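You operate a simulated robot arm through the tools that you are given. There is no shell and no other tool. Be economical: measure what you need, move in short steps, check, and stop when the job is done.

You are at the controls of a simulated two-armed robot. One attempt, no reset.

TASK
Wind the gold plate to 50 mm with the winding knob.
Fine: the rule beside the plate shows the mm; release lever at WIND, blue clamp knob loose to wind and tight again at the end; don't slide it by hand.

It is judged by the outcome, as a careful person would: the job done as asked, and still so three seconds after it is handed in. It fails if anything else is knocked over, pushed out of place, dropped, spilled or broken.

THE ROBOT
Two 7-joint arms with fingered hands on one trunk, on a base that drives. Base frame: it is fixed to the floor where the robot stands at the start and does not move with it; the origin is under the middle of the robot, x ahead of it, y to its left, z up. Lengths are in m, angles in rad, forces in N, time in s.
The left shoulder is at the start at [0.06, 0.177, 0.95], the right one opposite. Places, roughly: blue clamp knob [0.8, -0.2, 0.9]; gold plate [0.8, -0.1, 0.9]; release lever [0.8, -0.2, 1]; winding knob [0.5, -0.1, 0.9]. Payload 4 kg a hand.
The TCP of each hand is the grasp point between the finger pads, 0.037 m short of the fingertips. In the tool frame z runs along the fingers and y along their closing line. The gripper opens to 0.124 m. The gripper's body begins 0.043 m behind the TCP. The gripper is a hand of 3 fingers: y runs from the thumb to the fingers, the wrist lies at [-0.015, -0.108, -0.202] in the tool frame, and closing takes about 1.5 s.
Orientation is told as [roll, pitch, yaw] about the base's x, y, z axes, in that order, counted from this pose: with the fingers straight down and the wrist toward the robot, the tool's x, y and z point along [0, 1, 0], [1, 0, 0] and [0, 0, -1] of the base frame.

THE INTERFACE
- The arms move only by the tool play_rows. It takes "left_moves", "right_moves" or both (then of equal length, played together; a hand with none holds still); each is one flat list of numbers, 7 for each row, row after row: the turn, a rotation vector about the base's x, y, z in units of 4 degrees (1.0 is 4 degrees), then the shift along the base's x, y, z in units of 25 mm (1.0 is 25 mm), then the opening, from 0 (shut) to 1 (fully open). In form: [wx, wy, wz, tx, ty, tz, claw, wx, wy, wz, tx, ty, tz, claw, ...]. A call has 1 to 12 rows; each row shifts and turns the commanded pose from where the row before left it. A call with a number of a shift or a turn outside -1 to 1 is refused whole. A row lasts 0.2 s, in which the tool goes at most 0.05 m and 0.15 rad; a call with a longer step from one row to the next is refused whole, and so is a gripper value outside its range. A pose out of reach is approached as far as the arm can. The call stops where the force on the tool passes 90 N (or 10 N more than at its start, if that is more) or the arm is blocked; 0.2 s more then pass. Each finger travels about 0.072 m/s and halts on what it meets, pressing with about 27 N; the grip force reading is that of the motor and also rises with nothing between the fingers. The clock runs only during rows and for 0.2 s after the last one: add rows that do not move to give the fingers time. The reply holds the time, the measured pose of the TCP, the force on the tool along the base axes, the opening and the grip force, in the units named above and with some noise, with the torque about the TCP (base axes, N m) and any sound that the robot's microphone picked up.
- Cameras (640 x 400 px; columns grow to the right, rows downward): "scene" is now at [0.0522, -0.0144, 1.5975]; the picture's right is [-0.14, -0.99, 0.00], its down [-0.69, 0.10, -0.71] and it looks along [0.71, -0.10, -0.70] (base axes); focal length 252 px, centre (320, 200). "left" rides on the left gripper at [-0.064, -0.076, -0.137] in its tool frame; the picture's right is [-0.84, -0.26, 0.48], its down [0.48, -0.76, 0.43] and it looks along [0.26, 0.60, 0.76] (tool axes); focal length 256 px, centre (320, 200). "right" rides on the right gripper at [0.064, -0.076, -0.137] in its tool frame; the picture's right is [-0.84, 0.26, -0.48], its down [-0.48, -0.76, 0.43] and it looks along [-0.26, 0.60, 0.76] (tool axes); focal length 256 px, centre (320, 200). There is no depth. A picture from a camera that has moved, and an enlarged one, comes with that camera's place and axes in the base frame and with its lens.
- snapshot(camera): a new picture of that camera. It takes no simulated time.
- move_column(by): slides the trunk up (or, below 0, down) by that many m; the arms and the scene camera ride with it, the base frame stays. It gives what a move gives, with no picture.
- drive_base(legs): drives the robot by 1 to 6 legs, each [ahead, left, turn to the left] in m, m and rad, along the robot's own axes; the way and the turn of a leg run together, so that a leg with both is an arc; at most 1.5 m and 3.142 rad a leg. The arms and the cameras ride along, it lands a little off, and it stops where it bumps. It gives what a move gives.
- hand_shape(shape, hand): the hand has 3 fingers and takes this shape, open, in about a second: jaw (thumb against the fingers, like two jaws); tri (thumb and two fingers); tip (a fingertip pinch); poke (one finger out to press); point (the index stretched); flat (the hand flat); cup (the hand cupped); fist (a fist). The gripper value then closes the fingers along that shape, each until it touches; the sizes above hold for jaw. It gives what a move gives, with no picture.
- head_to(pan, tilt): turns the head with the scene camera to pan (to the left, within 1.501 rad either way) and tilt (down, from -0.506 to 1.204), counted from straight ahead of the robot. It gives what a move gives.
- zoom(camera, box): a new picture of the part [left, top, right, bottom] of that camera's present view, enlarged. It takes no simulated time.
- sign_off(): hands the job in; it is judged then, once.

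Go step by step. Nothing tells you exact positions but the pictures and the camera data: compare them with the known pose of the tool, close in by small moves and look again before you grip or let go. The budget is 120 turns and 108 pictures, counting those below and the enlarged ones. Unless the task says otherwise, let go and move clear before handing in, and close with one line.

The tools are called after "Call:" as a command line: name --argument value ..., lists and objects as JSON in quotes. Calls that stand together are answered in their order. play_rows: Moves the arms, as the interface text tells. Its arguments: {"type":"object","properties":{"left_moves":{"type":"array"},"right_moves":{"type":"array"}},"required":[]} The other tools are called the same way: move_column (by) slides the trunk up or down; hand_shape (shape, hand) gives the hand a shape; drive_base (legs) drives the base; head_to (pan, tilt) turns the head that bears the scene camera; snapshot (camera) takes a picture; zoom (camera, box) takes an enlarged picture of a part of a camera's view; sign_off () hands the job in.

At the start:

```text
clock: 0.0
left_ee_pos: [0.6004, 0.1207, 1.2184]
left_orientation: [0.0, 0.0, -0.001]
left_ft_force: [0.4, 0.0, 0.5]
left_moment: [-0.02, 0.0, 0.01]
left_width: 0.1236
left_finger_force: 0.1
left_shape: jaw
right_ee_pos: [0.6154, -0.3858, 1.2983]
right_orientation: [-0.002, -0.001, 0.001]
right_ft_force: [-0.2, -0.7, 0.1]
right_moment: [0.01, -0.01, -0.02]
right_width: 0.1236
right_finger_force: 0.0
right_shape: jaw
trunk travel left (down, up): [-0.475, 0.115]
robot x, y, heading: [-0.0019, 0.0018, 0.005]
head pan, tilt: [-0.143, 0.773]
```

scene: 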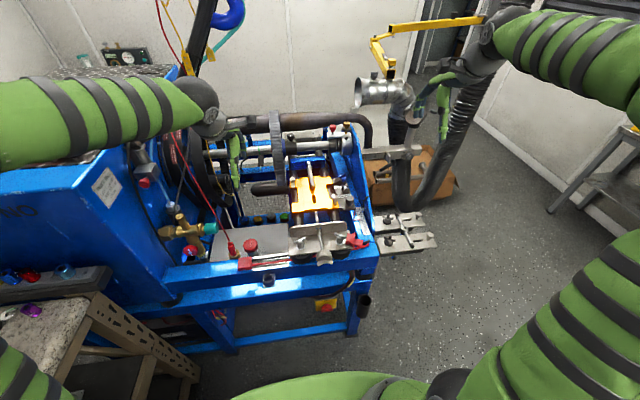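
right: 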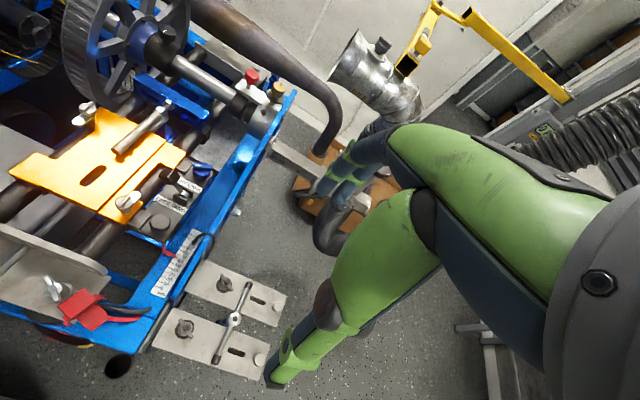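
left: 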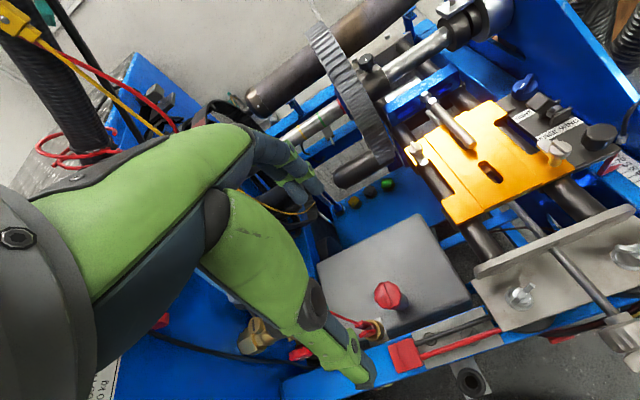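

I see the machine with the gold plate on two rods, a rule beside it, a blue knob, and a lead screw towards the robot with a knob at the near end. I will zoom in for detail first.

Call:
zoom --camera "scene" --box '[240, 120, 400, 280]'

Call:
zoom --camera "right" --box '[0, 80, 280, 380]'

Call:
zoom --camera "left" --box '[400, 60, 640, 360]'

```text
2.50 times, centred on (320, 200) of scene
camera zoom: at [0.0522, -0.0144, 1.5975], right [-0.14, -0.99, 0.0], down [-0.69, 0.1, -0.71], along [0.71, -0.1, -0.7], focal length 629 px, centre (320, 200)
```

zoom: 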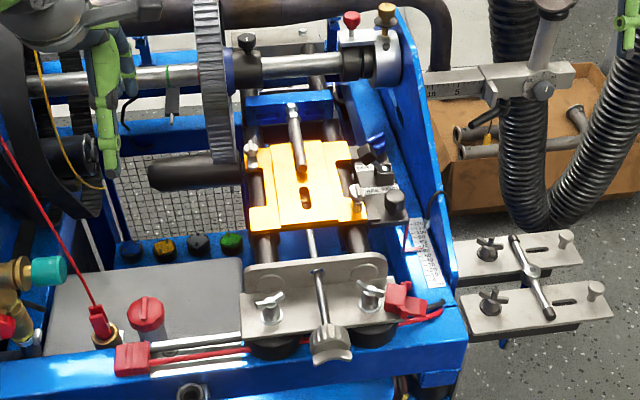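

```text
1.33 times, centred on (140, 230) of right
camera zoom: at [0.5399, -0.3222, 1.4321], right [0.26, -0.84, 0.48], down [-0.76, -0.48, -0.43], along [0.6, -0.26, -0.76], focal length 341 px, centre (560, 160)
```

zoom: 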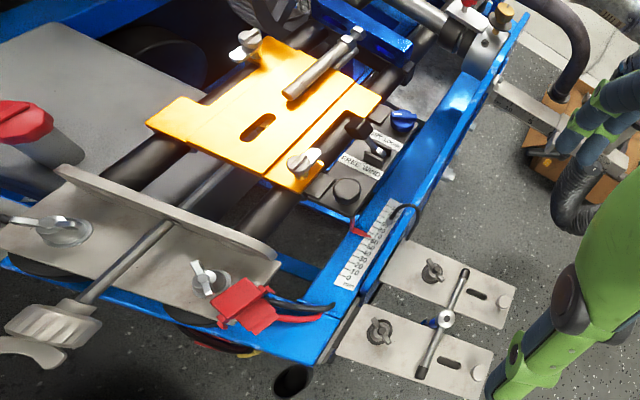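

```text
1.33 times, centred on (520, 210) of left
camera zoom: at [0.5254, 0.0578, 1.3541], right [-0.26, -0.84, -0.48], down [-0.76, 0.48, -0.43], along [0.6, 0.26, -0.76], focal length 341 px, centre (53, 187)
```

zoom: 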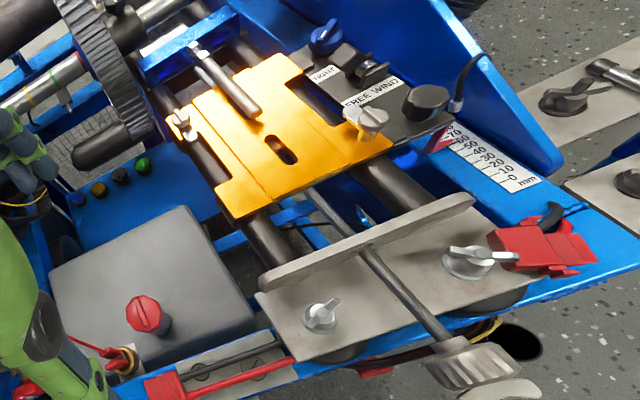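

The rule runs from 0 near the robot to 70 far, with a red pointer next to it. I'll zoom into the rule, labels and the winding knob.

Call:
zoom --camera "left" --box '[540, 100, 640, 200]'

Call:
zoom --camera "right" --box '[120, 140, 240, 310]'

Call:
zoom --camera "scene" --box '[300, 170, 380, 270]'

Call:
snapshot --camera "right"

```text
4.00 times, centred on (590, 150) of left
camera zoom: at [0.5254, 0.0578, 1.3541], right [-0.26, -0.84, -0.48], down [-0.76, 0.48, -0.43], along [0.6, 0.26, -0.76], focal length 1024 px, centre (-760, 400)
```

zoom: 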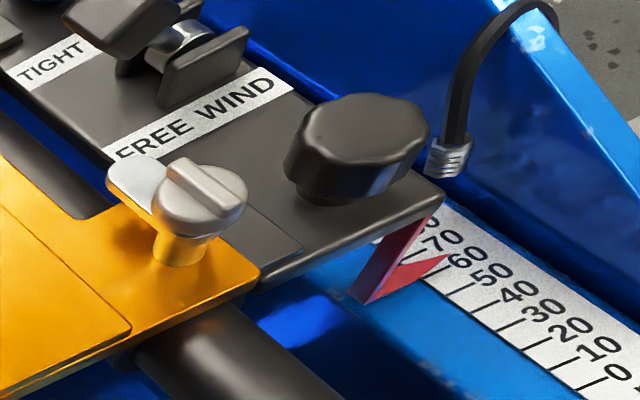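

```text
2.35 times, centred on (180, 225) of right
camera zoom: at [0.5399, -0.3222, 1.4321], right [0.26, -0.84, 0.48], down [-0.76, -0.48, -0.43], along [0.6, -0.26, -0.76], focal length 602 px, centre (649, 141)
```

zoom: 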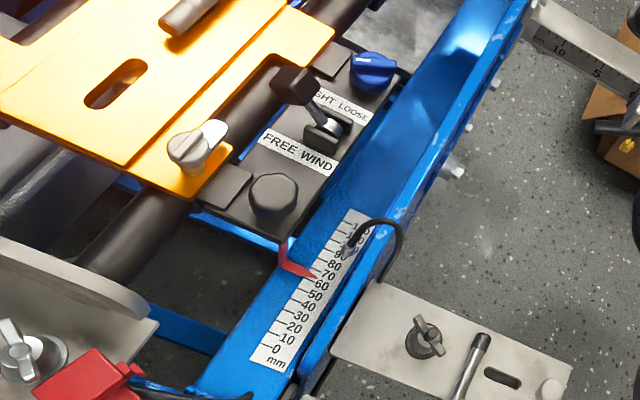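

```text
4.00 times, centred on (340, 220) of scene
camera zoom: at [0.0522, -0.0144, 1.5975], right [-0.14, -0.99, 0.0], down [-0.69, 0.1, -0.71], along [0.71, -0.1, -0.7], focal length 1007 px, centre (240, 120)
```

zoom: 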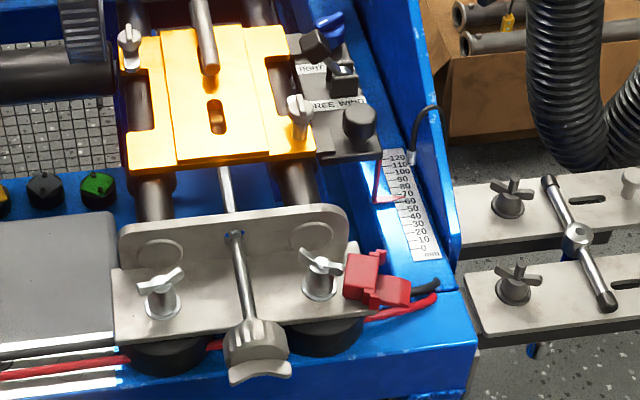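

```text
98 pictures are left
camera right: at [0.5399, -0.3222, 1.4321], right [0.26, -0.84, 0.48], down [-0.76, -0.48, -0.43], along [0.6, -0.26, -0.76], focal length 256 px, centre (320, 200)
```

right: 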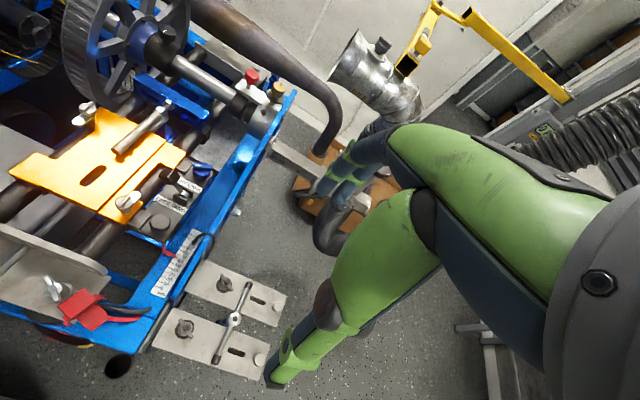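

The pointer reads about 65 mm. By triangulation the winding knob is near (0.494, -0.09, 0.907), the lever tip near (0.778, -0.193, 0.971) and the blue clamp knob near (0.841, -0.22, 0.942). I'll bring the right hand above the lever for a closer look.

Call:
play_rows --right_moves '[0, 0, 0, 0.38, 0.6, -0.97, 1, 0, 0, 0, 0.38, 0.6, -0.97, 1, 0, 0, 0, 0.38, 0.6, -0.97, 1, 0, 0, 0, 0.38, 0.6, -0.97, 1, 0, 0, 0, 0.38, 0.6, -0.97, 1, 0, 0, 0, 0.38, 0.6, -0.97, 1, 0, 0, 0, 0.38, 0.6, -0.97, 1, 0, 0, 0, 0.38, 0.6, -0.97, 1]'

Call:
snapshot --camera "right"

Call:
zoom --camera "right" --box '[160, 100, 400, 250]'

```text
clock: 1.8
left_ee_pos: [0.6018, 0.122, 1.2179]
left_orientation: [0.0, 0.001, 0.0]
left_ft_force: [0.4, -0.9, 0.3]
left_moment: [-0.01, -0.01, -0.01]
left_width: 0.1236
left_finger_force: 0.0
left_shape: jaw
right_ee_pos: [0.692, -0.2606, 1.103]
right_orientation: [0.001, 0.0, 0.001]
right_ft_force: [0.4, 0.2, -0.8]
right_moment: [0.0, 0.02, -0.01]
right_width: 0.1238
right_finger_force: 0.0
right_shape: jaw
trunk travel left (down, up): [-0.475, 0.115]
robot x, y, heading: [-0.0007, -0.0004, -0.001]
head pan, tilt: [-0.143, 0.773]
```

```text
97 pictures are left
camera right: at [0.617, -0.1995, 1.2384], right [0.26, -0.84, 0.48], down [-0.76, -0.48, -0.43], along [0.6, -0.26, -0.76], focal length 256 px, centre (320, 200)
```

right: 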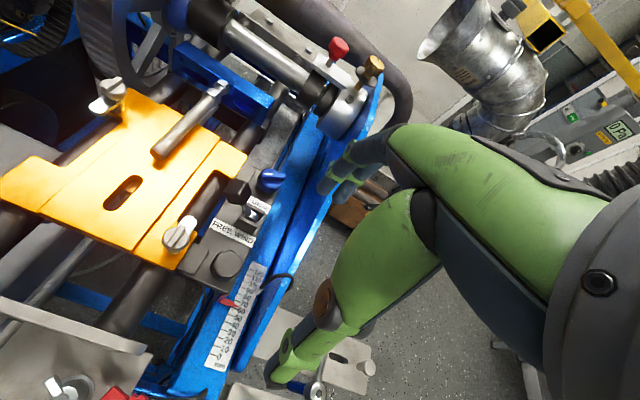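

```text
2.67 times, centred on (280, 175) of right
camera zoom: at [0.617, -0.1995, 1.2384], right [0.26, -0.84, 0.48], down [-0.76, -0.48, -0.43], along [0.6, -0.26, -0.76], focal length 683 px, centre (427, 267)
```

zoom: 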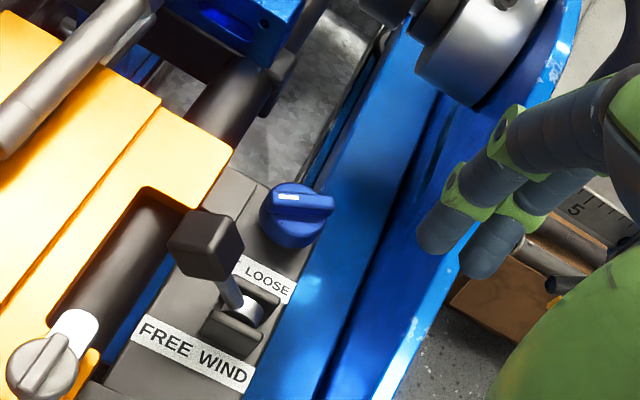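

The lever leans to FREE, so it must be pushed over to the right (-y). I'll check the clamp knob's pointer from the other cameras.

Call:
zoom --camera "left" --box '[490, 60, 590, 160]'

Call:
zoom --camera "right" --box '[220, 150, 300, 220]'

Call:
zoom --camera "scene" --box '[300, 150, 370, 210]'

```text
4.00 times, centred on (540, 110) of left
camera zoom: at [0.5259, 0.0581, 1.3539], right [-0.26, -0.84, -0.48], down [-0.76, 0.48, -0.43], along [0.6, 0.25, -0.76], focal length 1024 px, centre (-560, 560)
```

zoom: 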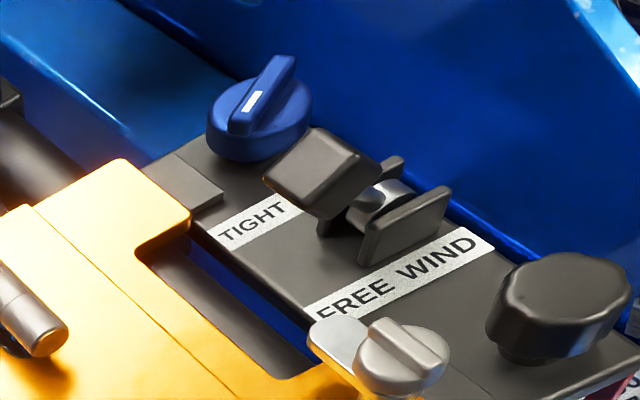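

```text
5.71 times, centred on (260, 185) of right
camera zoom: at [0.617, -0.1995, 1.2384], right [0.26, -0.84, 0.48], down [-0.76, -0.48, -0.43], along [0.6, -0.26, -0.76], focal length 1463 px, centre (663, 286)
```

zoom: 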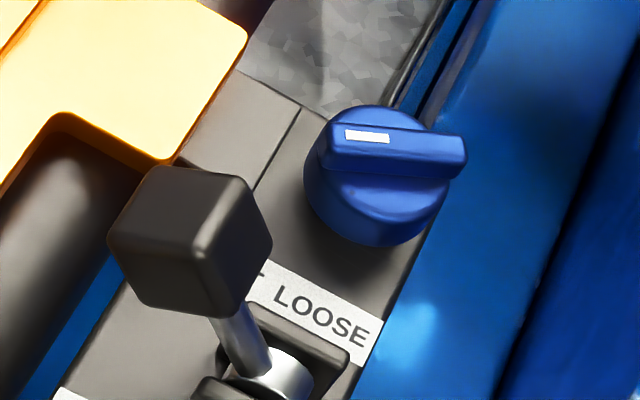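

```text
6.67 times, centred on (335, 180) of scene
camera zoom: at [0.0528, -0.014, 1.5975], right [-0.14, -0.99, 0.0], down [-0.69, 0.1, -0.71], along [0.71, -0.1, -0.7], focal length 1678 px, centre (220, 333)
```

zoom: 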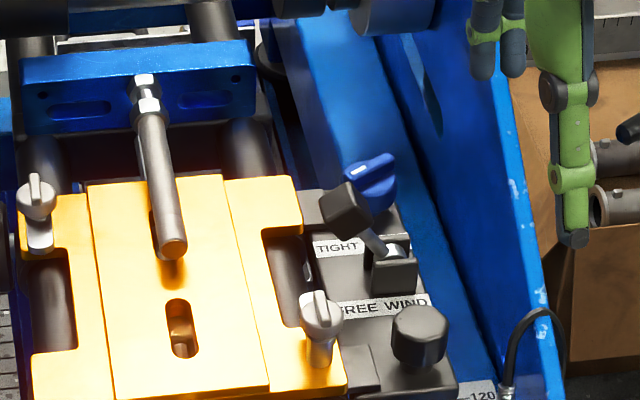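

The clamp's tick points to TIGHT and the lever is at FREE. I'll do the lever first with closed fingers: move above the +y side of its block, then look.

Call:
play_rows --right_moves '[0, 0, 0, 0.56, 0.87, 0, 0, 0, 0, 0, 0.56, 0.87, 0, 0, 0, 0, 0, 0.56, 0.87, 0, 0, 0, 0, 0, 0.56, 0.87, 0, 0, 0, 0, 0, 0.56, 0.87, 0, 0, 0, 0, 0, 0.56, 0.87, 0, 0, 0, 0, 0, 0, 0, -0.9, 0, 0, 0, 0, 0, 0, -0.9, 0]'

Call:
snapshot --camera "right"

Call:
zoom --camera "scene" --box '[280, 120, 400, 220]'

```text
clock: 3.6
left_ee_pos: [0.6026, 0.1216, 1.2188]
left_orientation: [0.0, -0.001, 0.001]
left_ft_force: [0.7, 0.5, -0.1]
left_moment: [0.01, 0.0, 0.0]
left_width: 0.1237
left_finger_force: 0.1
left_shape: jaw
right_ee_pos: [0.7763, -0.131, 1.0577]
right_orientation: [-0.001, -0.001, -0.001]
right_ft_force: [-0.1, 0.4, 0.0]
right_moment: [-0.01, -0.01, 0.01]
right_width: 0.0001
right_finger_force: 27.0
right_shape: jaw
trunk travel left (down, up): [-0.475, 0.115]
robot x, y, heading: [0.0003, -0.0011, -0.001]
head pan, tilt: [-0.143, 0.773]
```

```text
92 pictures are left
camera right: at [0.7004, -0.0681, 1.1924], right [0.26, -0.84, 0.48], down [-0.76, -0.48, -0.43], along [0.6, -0.26, -0.76], focal length 256 px, centre (320, 200)
```

right: 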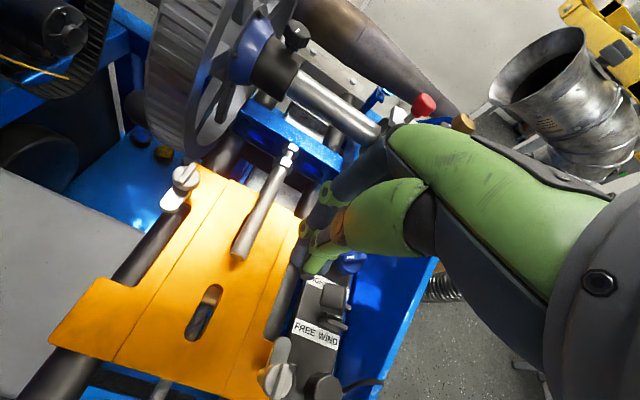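

```text
4.00 times, centred on (340, 170) of scene
camera zoom: at [0.0526, -0.0141, 1.5975], right [-0.14, -0.99, 0.0], down [-0.69, 0.1, -0.71], along [0.71, -0.1, -0.7], focal length 1007 px, centre (240, 320)
```

zoom: 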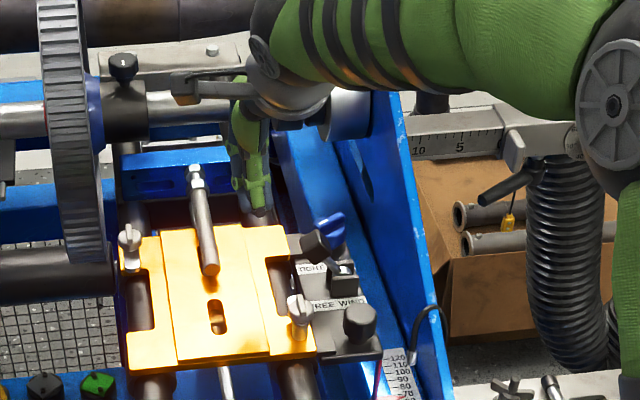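

The fingertips are where expected. I'll lower beside the lever block and push it in -y in small steps.

Call:
play_rows --right_moves '[0, 0, 0, 0, -0.3, -0.9, 0, 0, 0, 0, 0, 0, -0.9, 0, 0, 0, 0, 0, 0, -0.75, 0]'

Call:
zoom --camera "scene" --box '[280, 120, 400, 220]'

Call:
zoom --camera "left" --box '[440, 40, 600, 160]'

```text
clock: 4.4
left_ee_pos: [0.6027, 0.1229, 1.2172]
left_orientation: [0.001, 0.0, 0.0]
left_ft_force: [-0.5, 0.2, 0.0]
left_moment: [-0.01, 0.03, -0.01]
left_width: 0.1236
left_finger_force: 0.1
left_shape: jaw
right_ee_pos: [0.7759, -0.1412, 0.9932]
right_orientation: [0.0, 0.0, 0.001]
right_ft_force: [0.0, 0.4, -1.6]
right_moment: [-0.01, -0.01, -0.02]
right_width: 0.0
right_finger_force: 26.4
right_shape: jaw
trunk travel left (down, up): [-0.475, 0.115]
robot x, y, heading: [0.0012, -0.0, 0.002]
head pan, tilt: [-0.143, 0.773]
```

```text
4.00 times, centred on (340, 170) of scene
camera zoom: at [0.0524, -0.0143, 1.5975], right [-0.14, -0.99, 0.0], down [-0.69, 0.1, -0.71], along [0.71, -0.1, -0.7], focal length 1007 px, centre (240, 320)
```

zoom: 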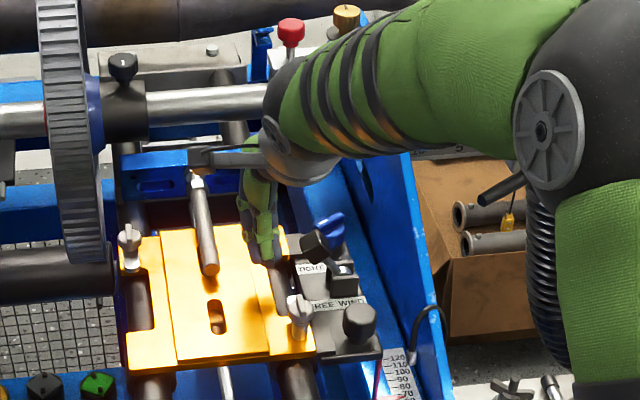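

```text
3.33 times, centred on (520, 100) of left
camera zoom: at [0.5256, 0.0578, 1.354], right [-0.26, -0.84, -0.48], down [-0.76, 0.48, -0.43], along [0.6, 0.26, -0.76], focal length 853 px, centre (-347, 533)
```

zoom: 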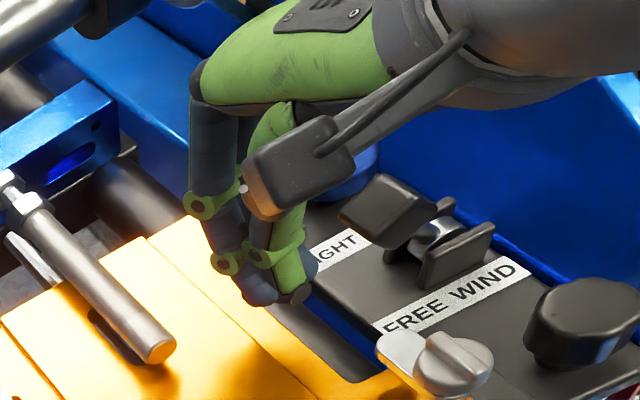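

Position looks good. Pushing the lever in -y.

Call:
play_rows --right_moves '[0, 0, 0, 0, -0.5, 0, 0, 0, 0, 0, 0, -0.5, 0, 0, 0, 0, 0, 0, -0.5, 0, 0, 0, 0, 0, 0, -0.5, 0, 0, 0, 0, 0, 0, -0.5, 0, 0]'

Call:
zoom --camera "left" --box '[460, 60, 620, 180]'

```text
clock: 5.6
left_ee_pos: [0.6019, 0.1212, 1.2186]
left_orientation: [-0.001, 0.0, 0.0]
left_ft_force: [0.8, -1.0, -0.5]
left_moment: [0.01, 0.01, 0.01]
left_width: 0.1236
left_finger_force: 0.1
left_shape: jaw
right_ee_pos: [0.7739, -0.2054, 0.9925]
right_orientation: [-0.001, 0.0, 0.0]
right_ft_force: [-0.4, 0.1, -1.2]
right_moment: [-0.01, 0.03, -0.03]
right_width: 0.0002
right_finger_force: 27.3
right_shape: jaw
trunk travel left (down, up): [-0.475, 0.115]
robot x, y, heading: [0.0007, 0.0009, -0.001]
head pan, tilt: [-0.143, 0.773]
```

```text
3.33 times, centred on (540, 120) of left
camera zoom: at [0.5254, 0.0574, 1.3541], right [-0.26, -0.84, -0.48], down [-0.76, 0.48, -0.43], along [0.6, 0.26, -0.76], focal length 853 px, centre (-413, 467)
```

zoom: 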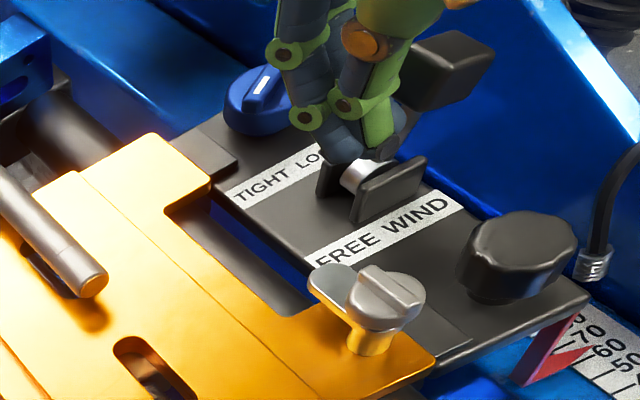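

The lever has gone over to the right. I'll nudge a bit more and then back off to look.

Call:
play_rows --right_moves '[0, 0, 0, 0, -0.5, 0, 0, 0, 0, 0, 0, -0.5, 0, 0, 0, 0, 0, 0, 0.9, 0.5, 0, 0, 0, 0, 0, 0.9, 0.9, 0, 0, 0, 0, 0, 0.9, 0.9, 0, 0, 0, 0, 0, 0, 0.9, 0]'

Call:
zoom --camera "left" --box '[460, 60, 620, 180]'

Call:
zoom --camera "scene" --box '[290, 150, 390, 230]'

```text
clock: 7.0
left_ee_pos: [0.6004, 0.1202, 1.2175]
left_orientation: [-0.001, 0.0, 0.0]
left_ft_force: [0.0, -0.1, -0.5]
left_moment: [-0.01, 0.04, 0.0]
left_width: 0.1236
left_finger_force: 0.0
left_shape: jaw
right_ee_pos: [0.7739, -0.1622, 1.073]
right_orientation: [0.001, 0.0, -0.001]
right_ft_force: [-0.3, 0.1, 0.2]
right_moment: [-0.02, 0.01, 0.02]
right_width: 0.0001
right_finger_force: 27.0
right_shape: jaw
trunk travel left (down, up): [-0.475, 0.115]
robot x, y, heading: [-0.003, 0.0005, 0.002]
head pan, tilt: [-0.143, 0.773]
```

```text
3.33 times, centred on (540, 120) of left
camera zoom: at [0.5251, 0.0575, 1.3542], right [-0.26, -0.84, -0.48], down [-0.76, 0.48, -0.43], along [0.6, 0.26, -0.76], focal length 853 px, centre (-413, 467)
```

zoom: 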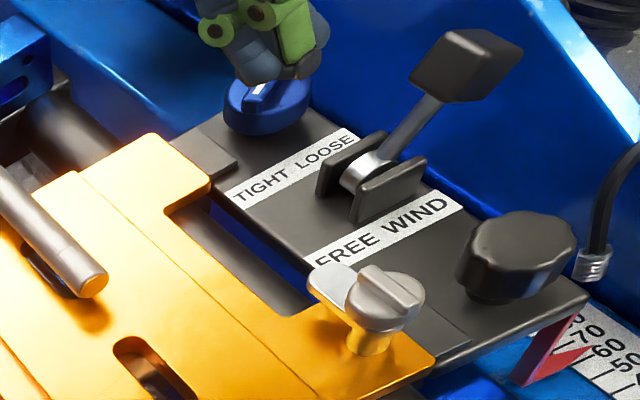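

```text
5.00 times, centred on (340, 190) of scene
camera zoom: at [0.0519, -0.0146, 1.5974], right [-0.14, -0.99, 0.0], down [-0.69, 0.1, -0.72], along [0.71, -0.1, -0.7], focal length 1259 px, centre (220, 250)
```

zoom: 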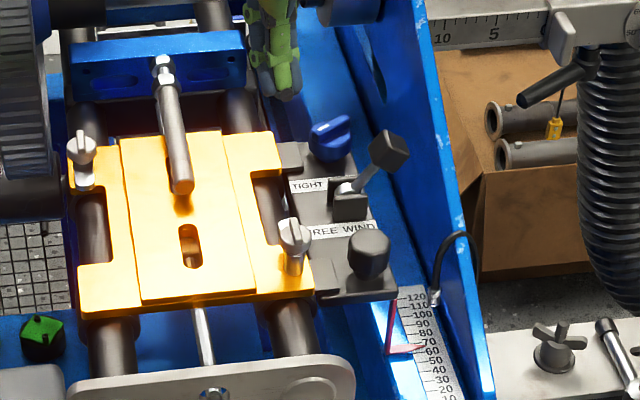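

The lever is at WIND now. Next I'll hover over the blue clamp knob (about 0.835, -0.215, 0.944) with the jaws part-open and yawed 22° to match the bar.

Call:
play_rows --right_moves '[0, 0, 0.92, 0.41, -0.35, -0.2, 0.48, 0, 0, 0.92, 0.41, -0.35, -0.2, 0.48, 0, 0, 0.92, 0.41, -0.35, -0.2, 0.48, 0, 0, 0.92, 0.41, -0.35, -0.2, 0.48, 0, 0, 0.92, 0.41, -0.35, -0.2, 0.48, 0, 0, 0.92, 0.41, -0.35, -0.2, 0.48]'

Call:
zoom --camera "left" --box '[460, 40, 620, 160]'

Call:
zoom --camera "scene" --box '[290, 130, 390, 210]'

Call:
snapshot --camera "right"

```text
clock: 8.4
left_ee_pos: [0.6017, 0.1211, 1.2192]
left_orientation: [0.0, -0.001, 0.0]
left_ft_force: [-0.5, 0.3, 0.3]
left_moment: [-0.01, 0.01, -0.04]
left_width: 0.1235
left_finger_force: 0.0
left_shape: jaw
right_ee_pos: [0.8378, -0.2157, 1.0465]
right_orientation: [-0.001, -0.001, 0.384]
right_ft_force: [-0.4, -0.6, -0.6]
right_moment: [-0.02, 0.04, 0.03]
right_width: 0.0591
right_finger_force: 0.0
right_shape: jaw
trunk travel left (down, up): [-0.475, 0.115]
robot x, y, heading: [-0.0005, -0.0012, -0.002]
head pan, tilt: [-0.143, 0.773]
```

```text
3.33 times, centred on (540, 100) of left
camera zoom: at [0.5257, 0.0574, 1.354], right [-0.26, -0.84, -0.48], down [-0.76, 0.48, -0.43], along [0.6, 0.26, -0.76], focal length 853 px, centre (-413, 533)
```

zoom: 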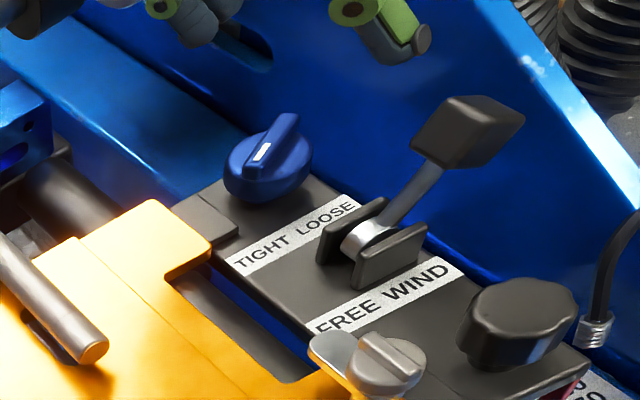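

```text
5.00 times, centred on (340, 170) of scene
camera zoom: at [0.0525, -0.0147, 1.5975], right [-0.14, -0.99, 0.0], down [-0.69, 0.1, -0.71], along [0.71, -0.1, -0.7], focal length 1259 px, centre (220, 350)
```

zoom: 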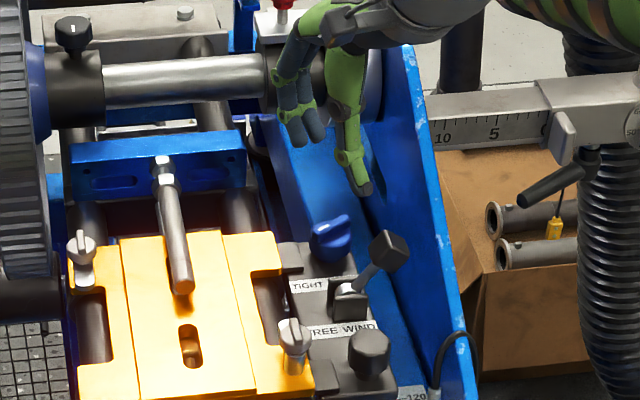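

```text
83 pictures are left
camera right: at [0.7428, -0.1851, 1.181], right [0.55, -0.68, 0.48], down [-0.52, -0.73, -0.44], along [0.65, -0.01, -0.76], focal length 256 px, centre (320, 200)
```

right: 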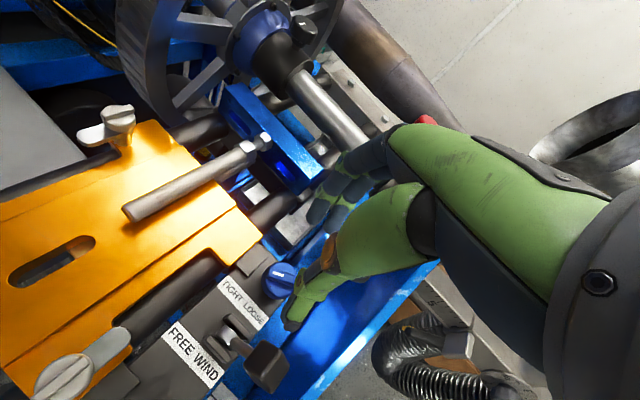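

The jaws straddle the bar properly, and the knob is near (0.837, -0.217). I'll descend and stay open, then look before closing.

Call:
play_rows --right_moves '[0, 0, 0, 0, 0, -0.8, 0.48, 0, 0, 0, 0, 0, -0.8, 0.48, 0, 0, 0, 0, 0, -0.8, 0.48, 0, 0, 0, 0, 0, -0.5, 0.48]'

Call:
zoom --camera "left" --box '[460, 40, 620, 160]'

Call:
zoom --camera "scene" --box '[290, 130, 390, 210]'

Call:
zoom --camera "right" --box '[200, 150, 360, 350]'

```text
clock: 9.4
left_ee_pos: [0.602, 0.1219, 1.2186]
left_orientation: [0.001, 0.001, -0.001]
left_ft_force: [0.7, -0.2, -0.3]
left_moment: [-0.02, 0.01, -0.03]
left_width: 0.1236
left_finger_force: 0.1
left_shape: jaw
right_ee_pos: [0.8369, -0.2173, 0.9721]
right_orientation: [0.0, 0.0, 0.386]
right_ft_force: [-0.9, 0.0, 0.0]
right_moment: [0.01, -0.02, 0.01]
right_width: 0.0592
right_finger_force: 0.1
right_shape: jaw
trunk travel left (down, up): [-0.475, 0.115]
robot x, y, heading: [-0.0032, -0.0026, 0.005]
head pan, tilt: [-0.143, 0.773]
```

```text
3.33 times, centred on (540, 100) of left
camera zoom: at [0.5256, 0.0578, 1.354], right [-0.26, -0.84, -0.48], down [-0.76, 0.48, -0.43], along [0.6, 0.26, -0.76], focal length 853 px, centre (-413, 533)
```

zoom: 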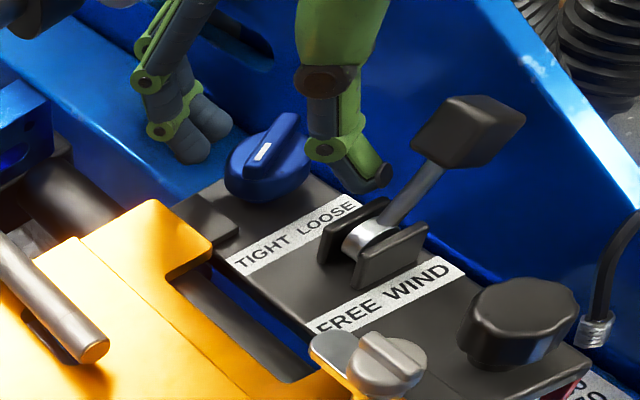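

```text
5.00 times, centred on (340, 170) of scene
camera zoom: at [0.0525, -0.0144, 1.5975], right [-0.14, -0.99, 0.0], down [-0.69, 0.1, -0.71], along [0.71, -0.1, -0.7], focal length 1259 px, centre (220, 350)
```

zoom: 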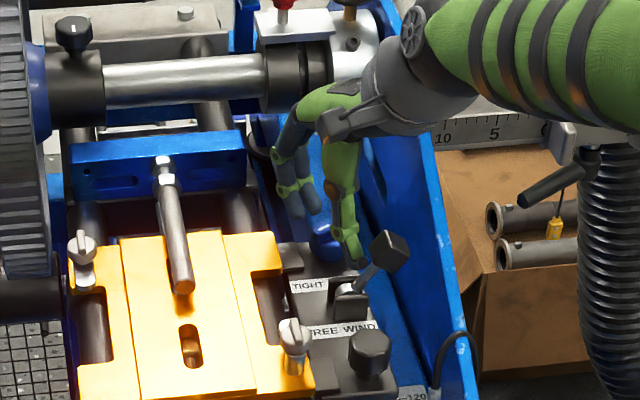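

```text
2.00 times, centred on (280, 250) of right
camera zoom: at [0.743, -0.1862, 1.1074], right [0.55, -0.68, 0.48], down [-0.52, -0.73, -0.43], along [0.65, -0.01, -0.76], focal length 512 px, centre (400, 100)
```

zoom: 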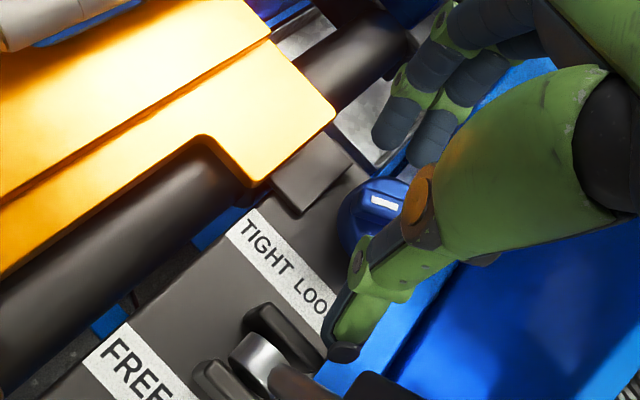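

The jaws straddle the knob and clear the lever. I'll close on the knob bar.

Call:
play_rows --right_moves '[0, 0, 0, 0, 0, 0, 0, 0, 0, 0, 0, 0, 0, 0, 0, 0, 0, 0, 0, 0, 0, 0, 0, 0, 0, 0, 0, 0]'

Call:
zoom --camera "left" --box '[480, 50, 580, 130]'

```text
clock: 10.4
left_ee_pos: [0.6015, 0.1215, 1.2186]
left_orientation: [0.001, -0.001, -0.001]
left_ft_force: [-0.2, 0.5, -0.2]
left_moment: [-0.01, -0.03, 0.01]
left_width: 0.1236
left_finger_force: 0.1
left_shape: jaw
right_ee_pos: [0.8368, -0.2165, 0.9724]
right_orientation: [-0.001, 0.0, 0.386]
right_ft_force: [0.1, 0.9, -0.8]
right_moment: [0.02, 0.0, 0.0]
right_width: 0.0056
right_finger_force: 26.5
right_shape: jaw
trunk travel left (down, up): [-0.475, 0.115]
robot x, y, heading: [-0.0004, -0.0019, 0.002]
head pan, tilt: [-0.143, 0.773]
```

```text
5.00 times, centred on (530, 90) of left
camera zoom: at [0.5255, 0.0579, 1.3541], right [-0.26, -0.84, -0.48], down [-0.76, 0.48, -0.43], along [0.6, 0.26, -0.76], focal length 1280 px, centre (-730, 750)
```

zoom: 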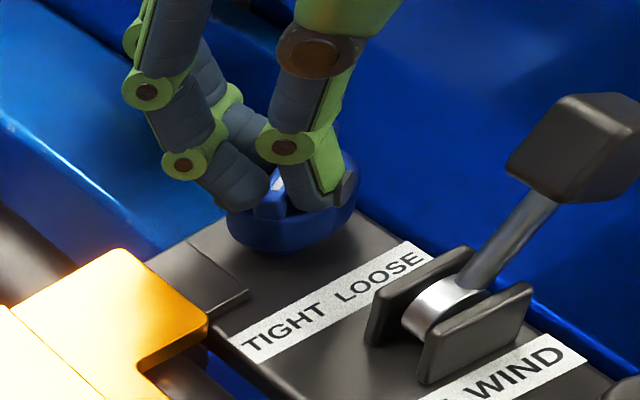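

The bar is gripped (5.6 mm). I'll turn counter-clockwise 44°.

Call:
play_rows --right_moves '[0, 0, 1, 0, 0, 0, 0, 0, 0, 1, 0, 0, 0, 0, 0, 0, 1, 0, 0, 0, 0, 0, 0, 1, 0, 0, 0, 0, 0, 0, 1, 0, 0, 0, 0, 0, 0, 1, 0, 0, 0, 0, 0, 0, 1, 0, 0, 0, 0, 0, 0, 1, 0, 0, 0, 0, 0, 0, 1, 0, 0, 0, 0, 0, 0, 1, 0, 0, 0, 0, 0, 0, 1, 0, 0, 0, 0]'

Call:
zoom --camera "left" --box '[480, 50, 580, 130]'

Call:
snapshot --camera "scene"

```text
clock: 12.8
left_ee_pos: [0.6003, 0.1192, 1.2173]
left_orientation: [0.001, -0.001, 0.0]
left_ft_force: [-0.6, -0.8, 0.3]
left_moment: [0.04, 0.02, 0.03]
left_width: 0.1235
left_finger_force: 0.1
left_shape: jaw
right_ee_pos: [0.8358, -0.2183, 0.972]
right_orientation: [-0.003, -0.001, 1.152]
right_ft_force: [7.7, -22.7, 7.9]
right_moment: [-0.73, -0.22, -0.23]
right_width: 0.0075
right_finger_force: 26.7
right_shape: jaw
trunk travel left (down, up): [-0.475, 0.115]
robot x, y, heading: [-0.0005, -0.0003, -0.004]
head pan, tilt: [-0.143, 0.773]
```

```text
5.00 times, centred on (530, 90) of left
camera zoom: at [0.5254, 0.0558, 1.3543], right [-0.26, -0.84, -0.48], down [-0.76, 0.48, -0.43], along [0.6, 0.26, -0.76], focal length 1280 px, centre (-730, 750)
```

zoom: 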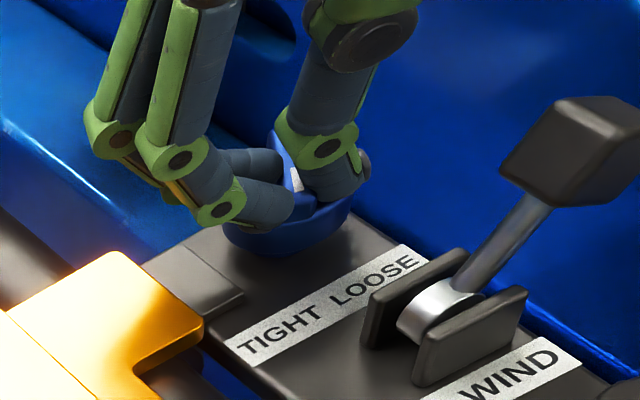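

```text
77 pictures are left
camera scene: at [0.0521, -0.0165, 1.5975], right [-0.14, -0.99, 0.0], down [-0.69, 0.1, -0.71], along [0.71, -0.1, -0.7], focal length 252 px, centre (320, 200)
```

scene: 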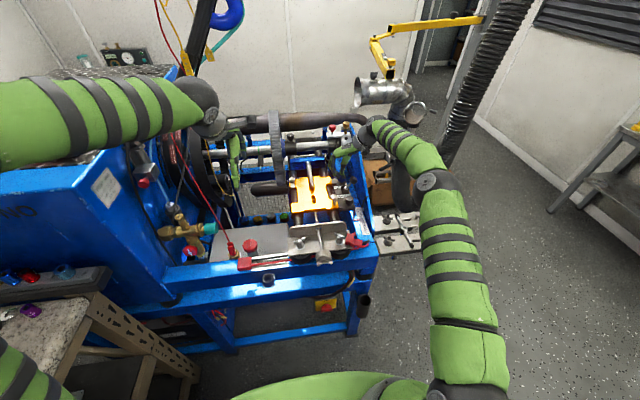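

The knob is following. I'll continue turning another 40° with a small -y relief.

Call:
play_rows --right_moves '[0, 0, 1, 0, -0.05, 0, 0, 0, 0, 1, 0, -0.05, 0, 0, 0, 0, 1, 0, 0, 0, 0, 0, 0, 1, 0, 0, 0, 0, 0, 0, 1, 0, 0, 0, 0, 0, 0, 1, 0, 0, 0, 0, 0, 0, 1, 0, 0, 0, 0, 0, 0, 1, 0, 0, 0, 0, 0, 0, 1, 0, 0, 0, 0, 0, 0, 1, 0, 0, 0, 0]'

Call:
zoom --camera "left" --box '[480, 50, 580, 130]'

```text
clock: 15.0
left_ee_pos: [0.6013, 0.1207, 1.2181]
left_orientation: [-0.001, 0.001, 0.0]
left_ft_force: [0.1, -0.7, -0.4]
left_moment: [0.01, 0.0, -0.01]
left_width: 0.1237
left_finger_force: 0.0
left_shape: jaw
right_ee_pos: [0.7815, -0.2115, 0.9678]
right_orientation: [0.001, 0.001, 1.853]
right_ft_force: [-0.5, 0.9, -0.3]
right_moment: [-0.01, 0.02, -0.03]
right_width: 0.0002
right_finger_force: 27.3
right_shape: jaw
right hand out of reach, approached as far as the arm can: row 3, 4, 5, 6, 7, 8, 9, 10
trunk travel left (down, up): [-0.475, 0.115]
robot x, y, heading: [0.0015, 0.002, 0.004]
head pan, tilt: [-0.143, 0.773]
```

```text
5.00 times, centred on (530, 90) of left
camera zoom: at [0.5254, 0.0578, 1.3542], right [-0.26, -0.84, -0.48], down [-0.76, 0.48, -0.43], along [0.6, 0.26, -0.76], focal length 1280 px, centre (-730, 750)
```

zoom: 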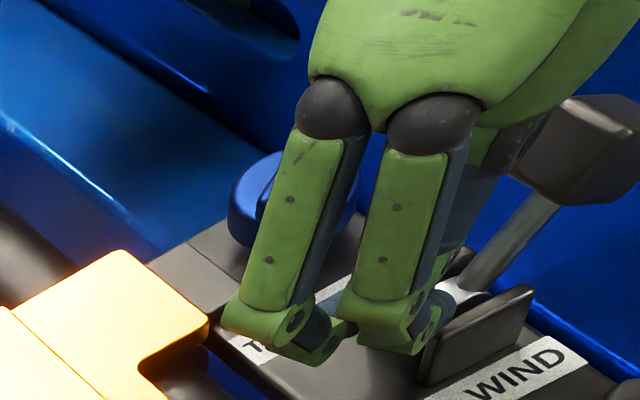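

The arm ran out of reach and slipped off the knob towards the lever. I'll lift straight up and look.

Call:
play_rows --right_moves '[0, 0, 0, -0.2, 0, 1, 0, 0, 0, 0, 0, 0, 1, 0, 0, 0, 0, 0, 0, 1, 0, 0, 0, 0, 0, 0, 1, 0]'

Call:
zoom --camera "left" --box '[460, 40, 620, 160]'

```text
clock: 16.0
left_ee_pos: [0.6007, 0.1219, 1.2177]
left_orientation: [0.001, 0.0, -0.001]
left_ft_force: [0.0, 0.5, 0.5]
left_moment: [-0.04, 0.01, 0.01]
left_width: 0.1237
left_finger_force: 0.1
left_shape: jaw
right_ee_pos: [0.7685, -0.2095, 1.0663]
right_orientation: [0.001, 0.0, 1.852]
right_ft_force: [-0.5, -0.1, -0.6]
right_moment: [0.01, 0.0, 0.0]
right_width: 0.0
right_finger_force: 27.2
right_shape: jaw
right hand out of reach, approached as far as the arm can: row 3, 4
trunk travel left (down, up): [-0.475, 0.115]
robot x, y, heading: [-0.0018, 0.0009, 0.002]
head pan, tilt: [-0.143, 0.773]
```

```text
3.33 times, centred on (540, 100) of left
camera zoom: at [0.5253, 0.058, 1.3541], right [-0.26, -0.84, -0.48], down [-0.76, 0.48, -0.43], along [0.6, 0.26, -0.76], focal length 853 px, centre (-413, 533)
```

zoom: 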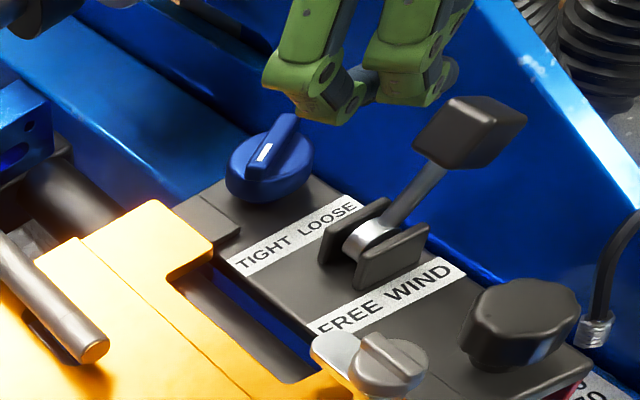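

The lever stayed at WIND. I'll check the knob angle.

Call:
zoom --camera "left" --box '[505, 65, 555, 105]'

Call:
zoom --camera "scene" --box '[320, 150, 370, 190]'

```text
10.00 times, centred on (530, 85) of left
camera zoom: at [0.5253, 0.058, 1.3541], right [-0.26, -0.84, -0.48], down [-0.76, 0.48, -0.43], along [0.6, 0.26, -0.76], focal length 2560 px, centre (-1780, 1350)
```

zoom: 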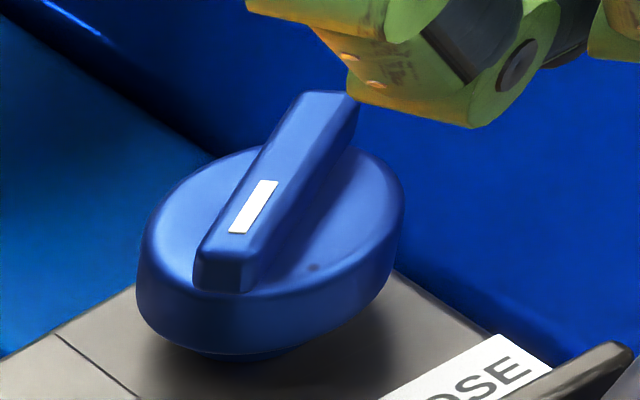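

```text
10.00 times, centred on (345, 170) of scene
camera zoom: at [0.052, -0.0142, 1.5974], right [-0.14, -0.99, 0.0], down [-0.69, 0.1, -0.72], along [0.71, -0.1, -0.7], focal length 2517 px, centre (70, 500)
```

zoom: 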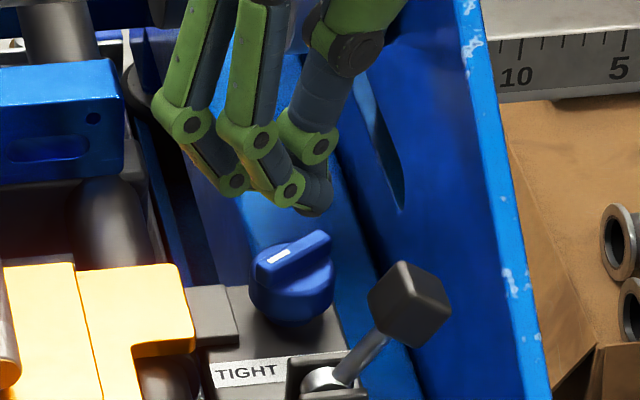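

The knob slipped back, as my arm length (about 0.8 m shoulder to wrist) ran out. Standing closer would fix it, so I'll look down at the floor clearance.

Call:
head_to --pan -0.143 --tilt 1.2

Call:
snapshot --camera "scene"

```text
clock: 16.9
left_ee_pos: [0.6012, 0.1221, 1.2175]
left_orientation: [-0.001, 0.0, 0.0]
left_ft_force: [0.3, 0.0, 0.8]
left_moment: [-0.01, -0.01, -0.01]
left_width: 0.1238
left_finger_force: 0.1
left_shape: jaw
right_ee_pos: [0.7691, -0.2087, 1.0642]
right_orientation: [0.002, 0.001, 1.852]
right_ft_force: [0.1, 0.0, 0.1]
right_moment: [0.02, 0.01, -0.01]
right_width: 0.0001
right_finger_force: 27.0
right_shape: jaw
trunk travel left (down, up): [-0.475, 0.115]
robot x, y, heading: [0.0031, 0.002, -0.003]
head pan, tilt: [-0.143, 1.201]
```

```text
72 pictures are left
camera scene: at [0.0267, -0.0106, 1.5677], right [-0.14, -0.99, 0.0], down [-0.92, 0.13, -0.36], along [0.36, -0.05, -0.93], focal length 252 px, centre (320, 200)
```

scene: 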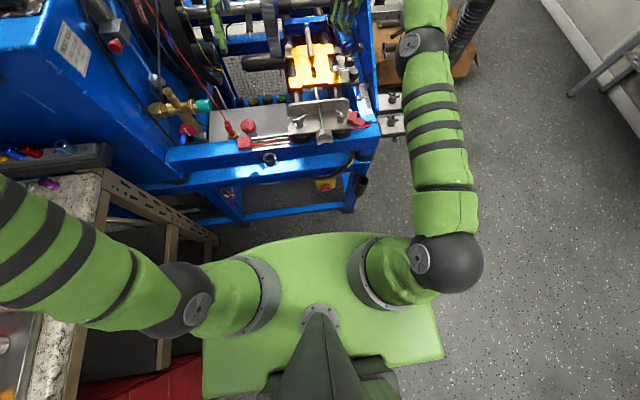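

The robot torso has room to move forward. I'll raise the trunk 0.11 m and drive forward 0.12 m.

Call:
move_column --by 0.11

Call:
drive_base --legs '[[0.12, 0, 0]]'

Call:
head_to --pan -0.2 --tilt 0.85

Call:
snapshot --camera "scene"

```text
clock: 18.3
left_ee_pos: [0.6019, 0.1222, 1.328]
left_orientation: [-0.001, 0.001, 0.001]
left_ft_force: [-0.6, 0.7, -0.6]
left_moment: [0.01, 0.0, -0.01]
left_width: 0.1234
left_finger_force: 0.1
left_shape: jaw
right_ee_pos: [0.7702, -0.2082, 1.1748]
right_orientation: [0.0, 0.001, 1.853]
right_ft_force: [-0.1, -0.3, -0.1]
right_moment: [0.02, 0.0, 0.02]
right_width: 0.0003
right_finger_force: 27.0
right_shape: jaw
trunk travel left (down, up): [-0.585, 0.005]
robot x, y, heading: [-0.0015, 0.0015, 0.003]
head pan, tilt: [-0.143, 1.201]
```

```text
clock: 19.5
left_ee_pos: [0.7176, 0.1196, 1.3264]
left_orientation: [0.0, 0.001, -0.003]
left_ft_force: [0.6, 0.2, 0.1]
left_moment: [0.02, 0.0, -0.01]
left_width: 0.1239
left_finger_force: 0.0
left_shape: jaw
right_ee_pos: [0.8848, -0.2117, 1.1745]
right_orientation: [0.002, 0.0, 1.849]
right_ft_force: [0.4, -0.3, -0.9]
right_moment: [-0.01, 0.05, -0.03]
right_width: 0.0
right_finger_force: 27.1
right_shape: jaw
trunk travel left (down, up): [-0.585, 0.005]
robot x, y, heading: [0.1122, -0.0023, -0.004]
head pan, tilt: [-0.143, 1.201]
```

```text
clock: 20.4
left_ee_pos: [0.716, 0.119, 1.3276]
left_orientation: [0.0, 0.0, -0.002]
left_ft_force: [0.6, 1.1, -0.1]
left_moment: [-0.02, 0.01, 0.0]
left_width: 0.1234
left_finger_force: 0.1
left_shape: jaw
right_ee_pos: [0.8837, -0.2119, 1.1755]
right_orientation: [0.001, 0.0, 1.849]
right_ft_force: [0.6, 0.1, 0.4]
right_moment: [0.01, 0.02, 0.01]
right_width: 0.0
right_finger_force: 26.8
right_shape: jaw
trunk travel left (down, up): [-0.585, 0.005]
robot x, y, heading: [0.118, -0.0024, -0.008]
head pan, tilt: [-0.201, 0.85]
```

```text
71 pictures are left
camera scene: at [0.1629, -0.0185, 1.7013], right [-0.2, -0.98, 0.0], down [-0.74, 0.15, -0.66], along [0.65, -0.13, -0.75], focal length 252 px, centre (320, 200)
```

scene: 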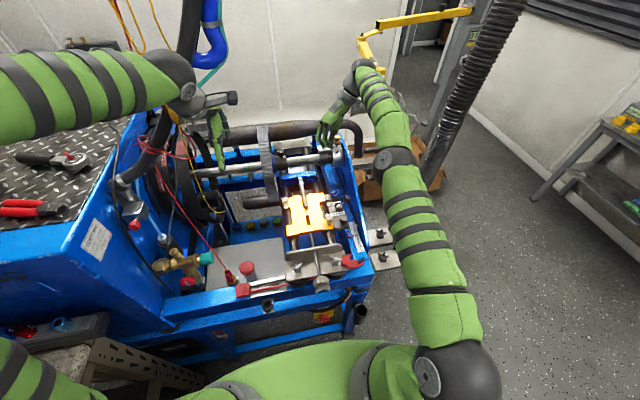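

No bump. I'll bring the right hand back over the knob, un-yawing to about 27°.

Call:
play_rows --right_moves '[0, 0, -1, -0.16, 0, 0, 0.48, 0, 0, -1, -0.16, 0, 0, 0.48, 0, 0, -1, -0.16, 0, 0, 0.48, 0, 0, -1, -0.16, 0, 0, 0.48, 0, 0, -1, -0.16, 0, 0, 0.48, 0, 0, -1, -0.16, 0, 0, 0.48, 0, 0, -1, -0.16, 0, 0, 0.48, 0, 0, -1, -0.16, 0, 0, 0.48, 0, 0, -1, -0.16, 0, 0, 0.48, 0, 0, -1, -0.16, 0, 0, 0.48, 0, 0, -1, -0.16, 0, 0, 0.48, 0, 0, -1, -0.16, 0, 0, 0.48]'

Call:
play_rows --right_moves '[0, 0, -1, 0, 0, -0.3, 0.48, 0, 0, -1, 0, 0, -0.3, 0.48, 0, 0, -1, 0, 0, -0.3, 0.48, 0, 0, -1, 0, 0, -0.3, 0.48, 0, 0, -1, 0, 0, -0.3, 0.48, 0, 0, -1, 0, 0, -0.3, 0.48, 0, 0, -1, 0, 0, -0.3, 0.48, 0, 0, -0.75, 0, 0, -0.3, 0.48]'

Call:
snapshot --camera "right"

```text
clock: 22.9
left_ee_pos: [0.7153, 0.1186, 1.3279]
left_orientation: [0.0, 0.0, -0.002]
left_ft_force: [-0.1, 0.6, 0.5]
left_moment: [0.03, 0.01, 0.03]
left_width: 0.1238
left_finger_force: 0.1
left_shape: jaw
right_ee_pos: [0.8353, -0.2125, 1.1753]
right_orientation: [0.0, -0.001, 1.009]
right_ft_force: [-0.5, -0.3, 0.0]
right_moment: [0.02, 0.01, 0.0]
right_width: 0.0592
right_finger_force: 0.0
right_shape: jaw
trunk travel left (down, up): [-0.585, 0.005]
robot x, y, heading: [0.1138, -0.004, -0.003]
head pan, tilt: [-0.201, 0.85]
```

```text
clock: 24.8
left_ee_pos: [0.7161, 0.1192, 1.3276]
left_orientation: [0.0, 0.0, -0.003]
left_ft_force: [-0.4, 0.6, -0.1]
left_moment: [0.01, 0.02, 0.01]
left_width: 0.1238
left_finger_force: 0.1
left_shape: jaw
right_ee_pos: [0.8369, -0.2135, 1.1161]
right_orientation: [-0.001, -0.001, 0.468]
right_ft_force: [0.6, 0.8, -0.5]
right_moment: [-0.01, -0.03, 0.02]
right_width: 0.059
right_finger_force: 0.0
right_shape: jaw
trunk travel left (down, up): [-0.585, 0.005]
robot x, y, heading: [0.1156, 0.0016, -0.0]
head pan, tilt: [-0.201, 0.85]
```

```text
70 pictures are left
camera right: at [0.7403, -0.19, 1.2508], right [0.61, -0.63, 0.48], down [-0.46, -0.77, -0.43], along [0.65, 0.04, -0.76], focal length 256 px, centre (320, 200)
```

right: 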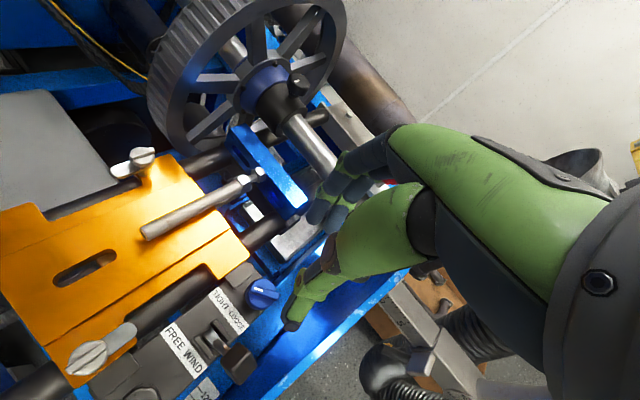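

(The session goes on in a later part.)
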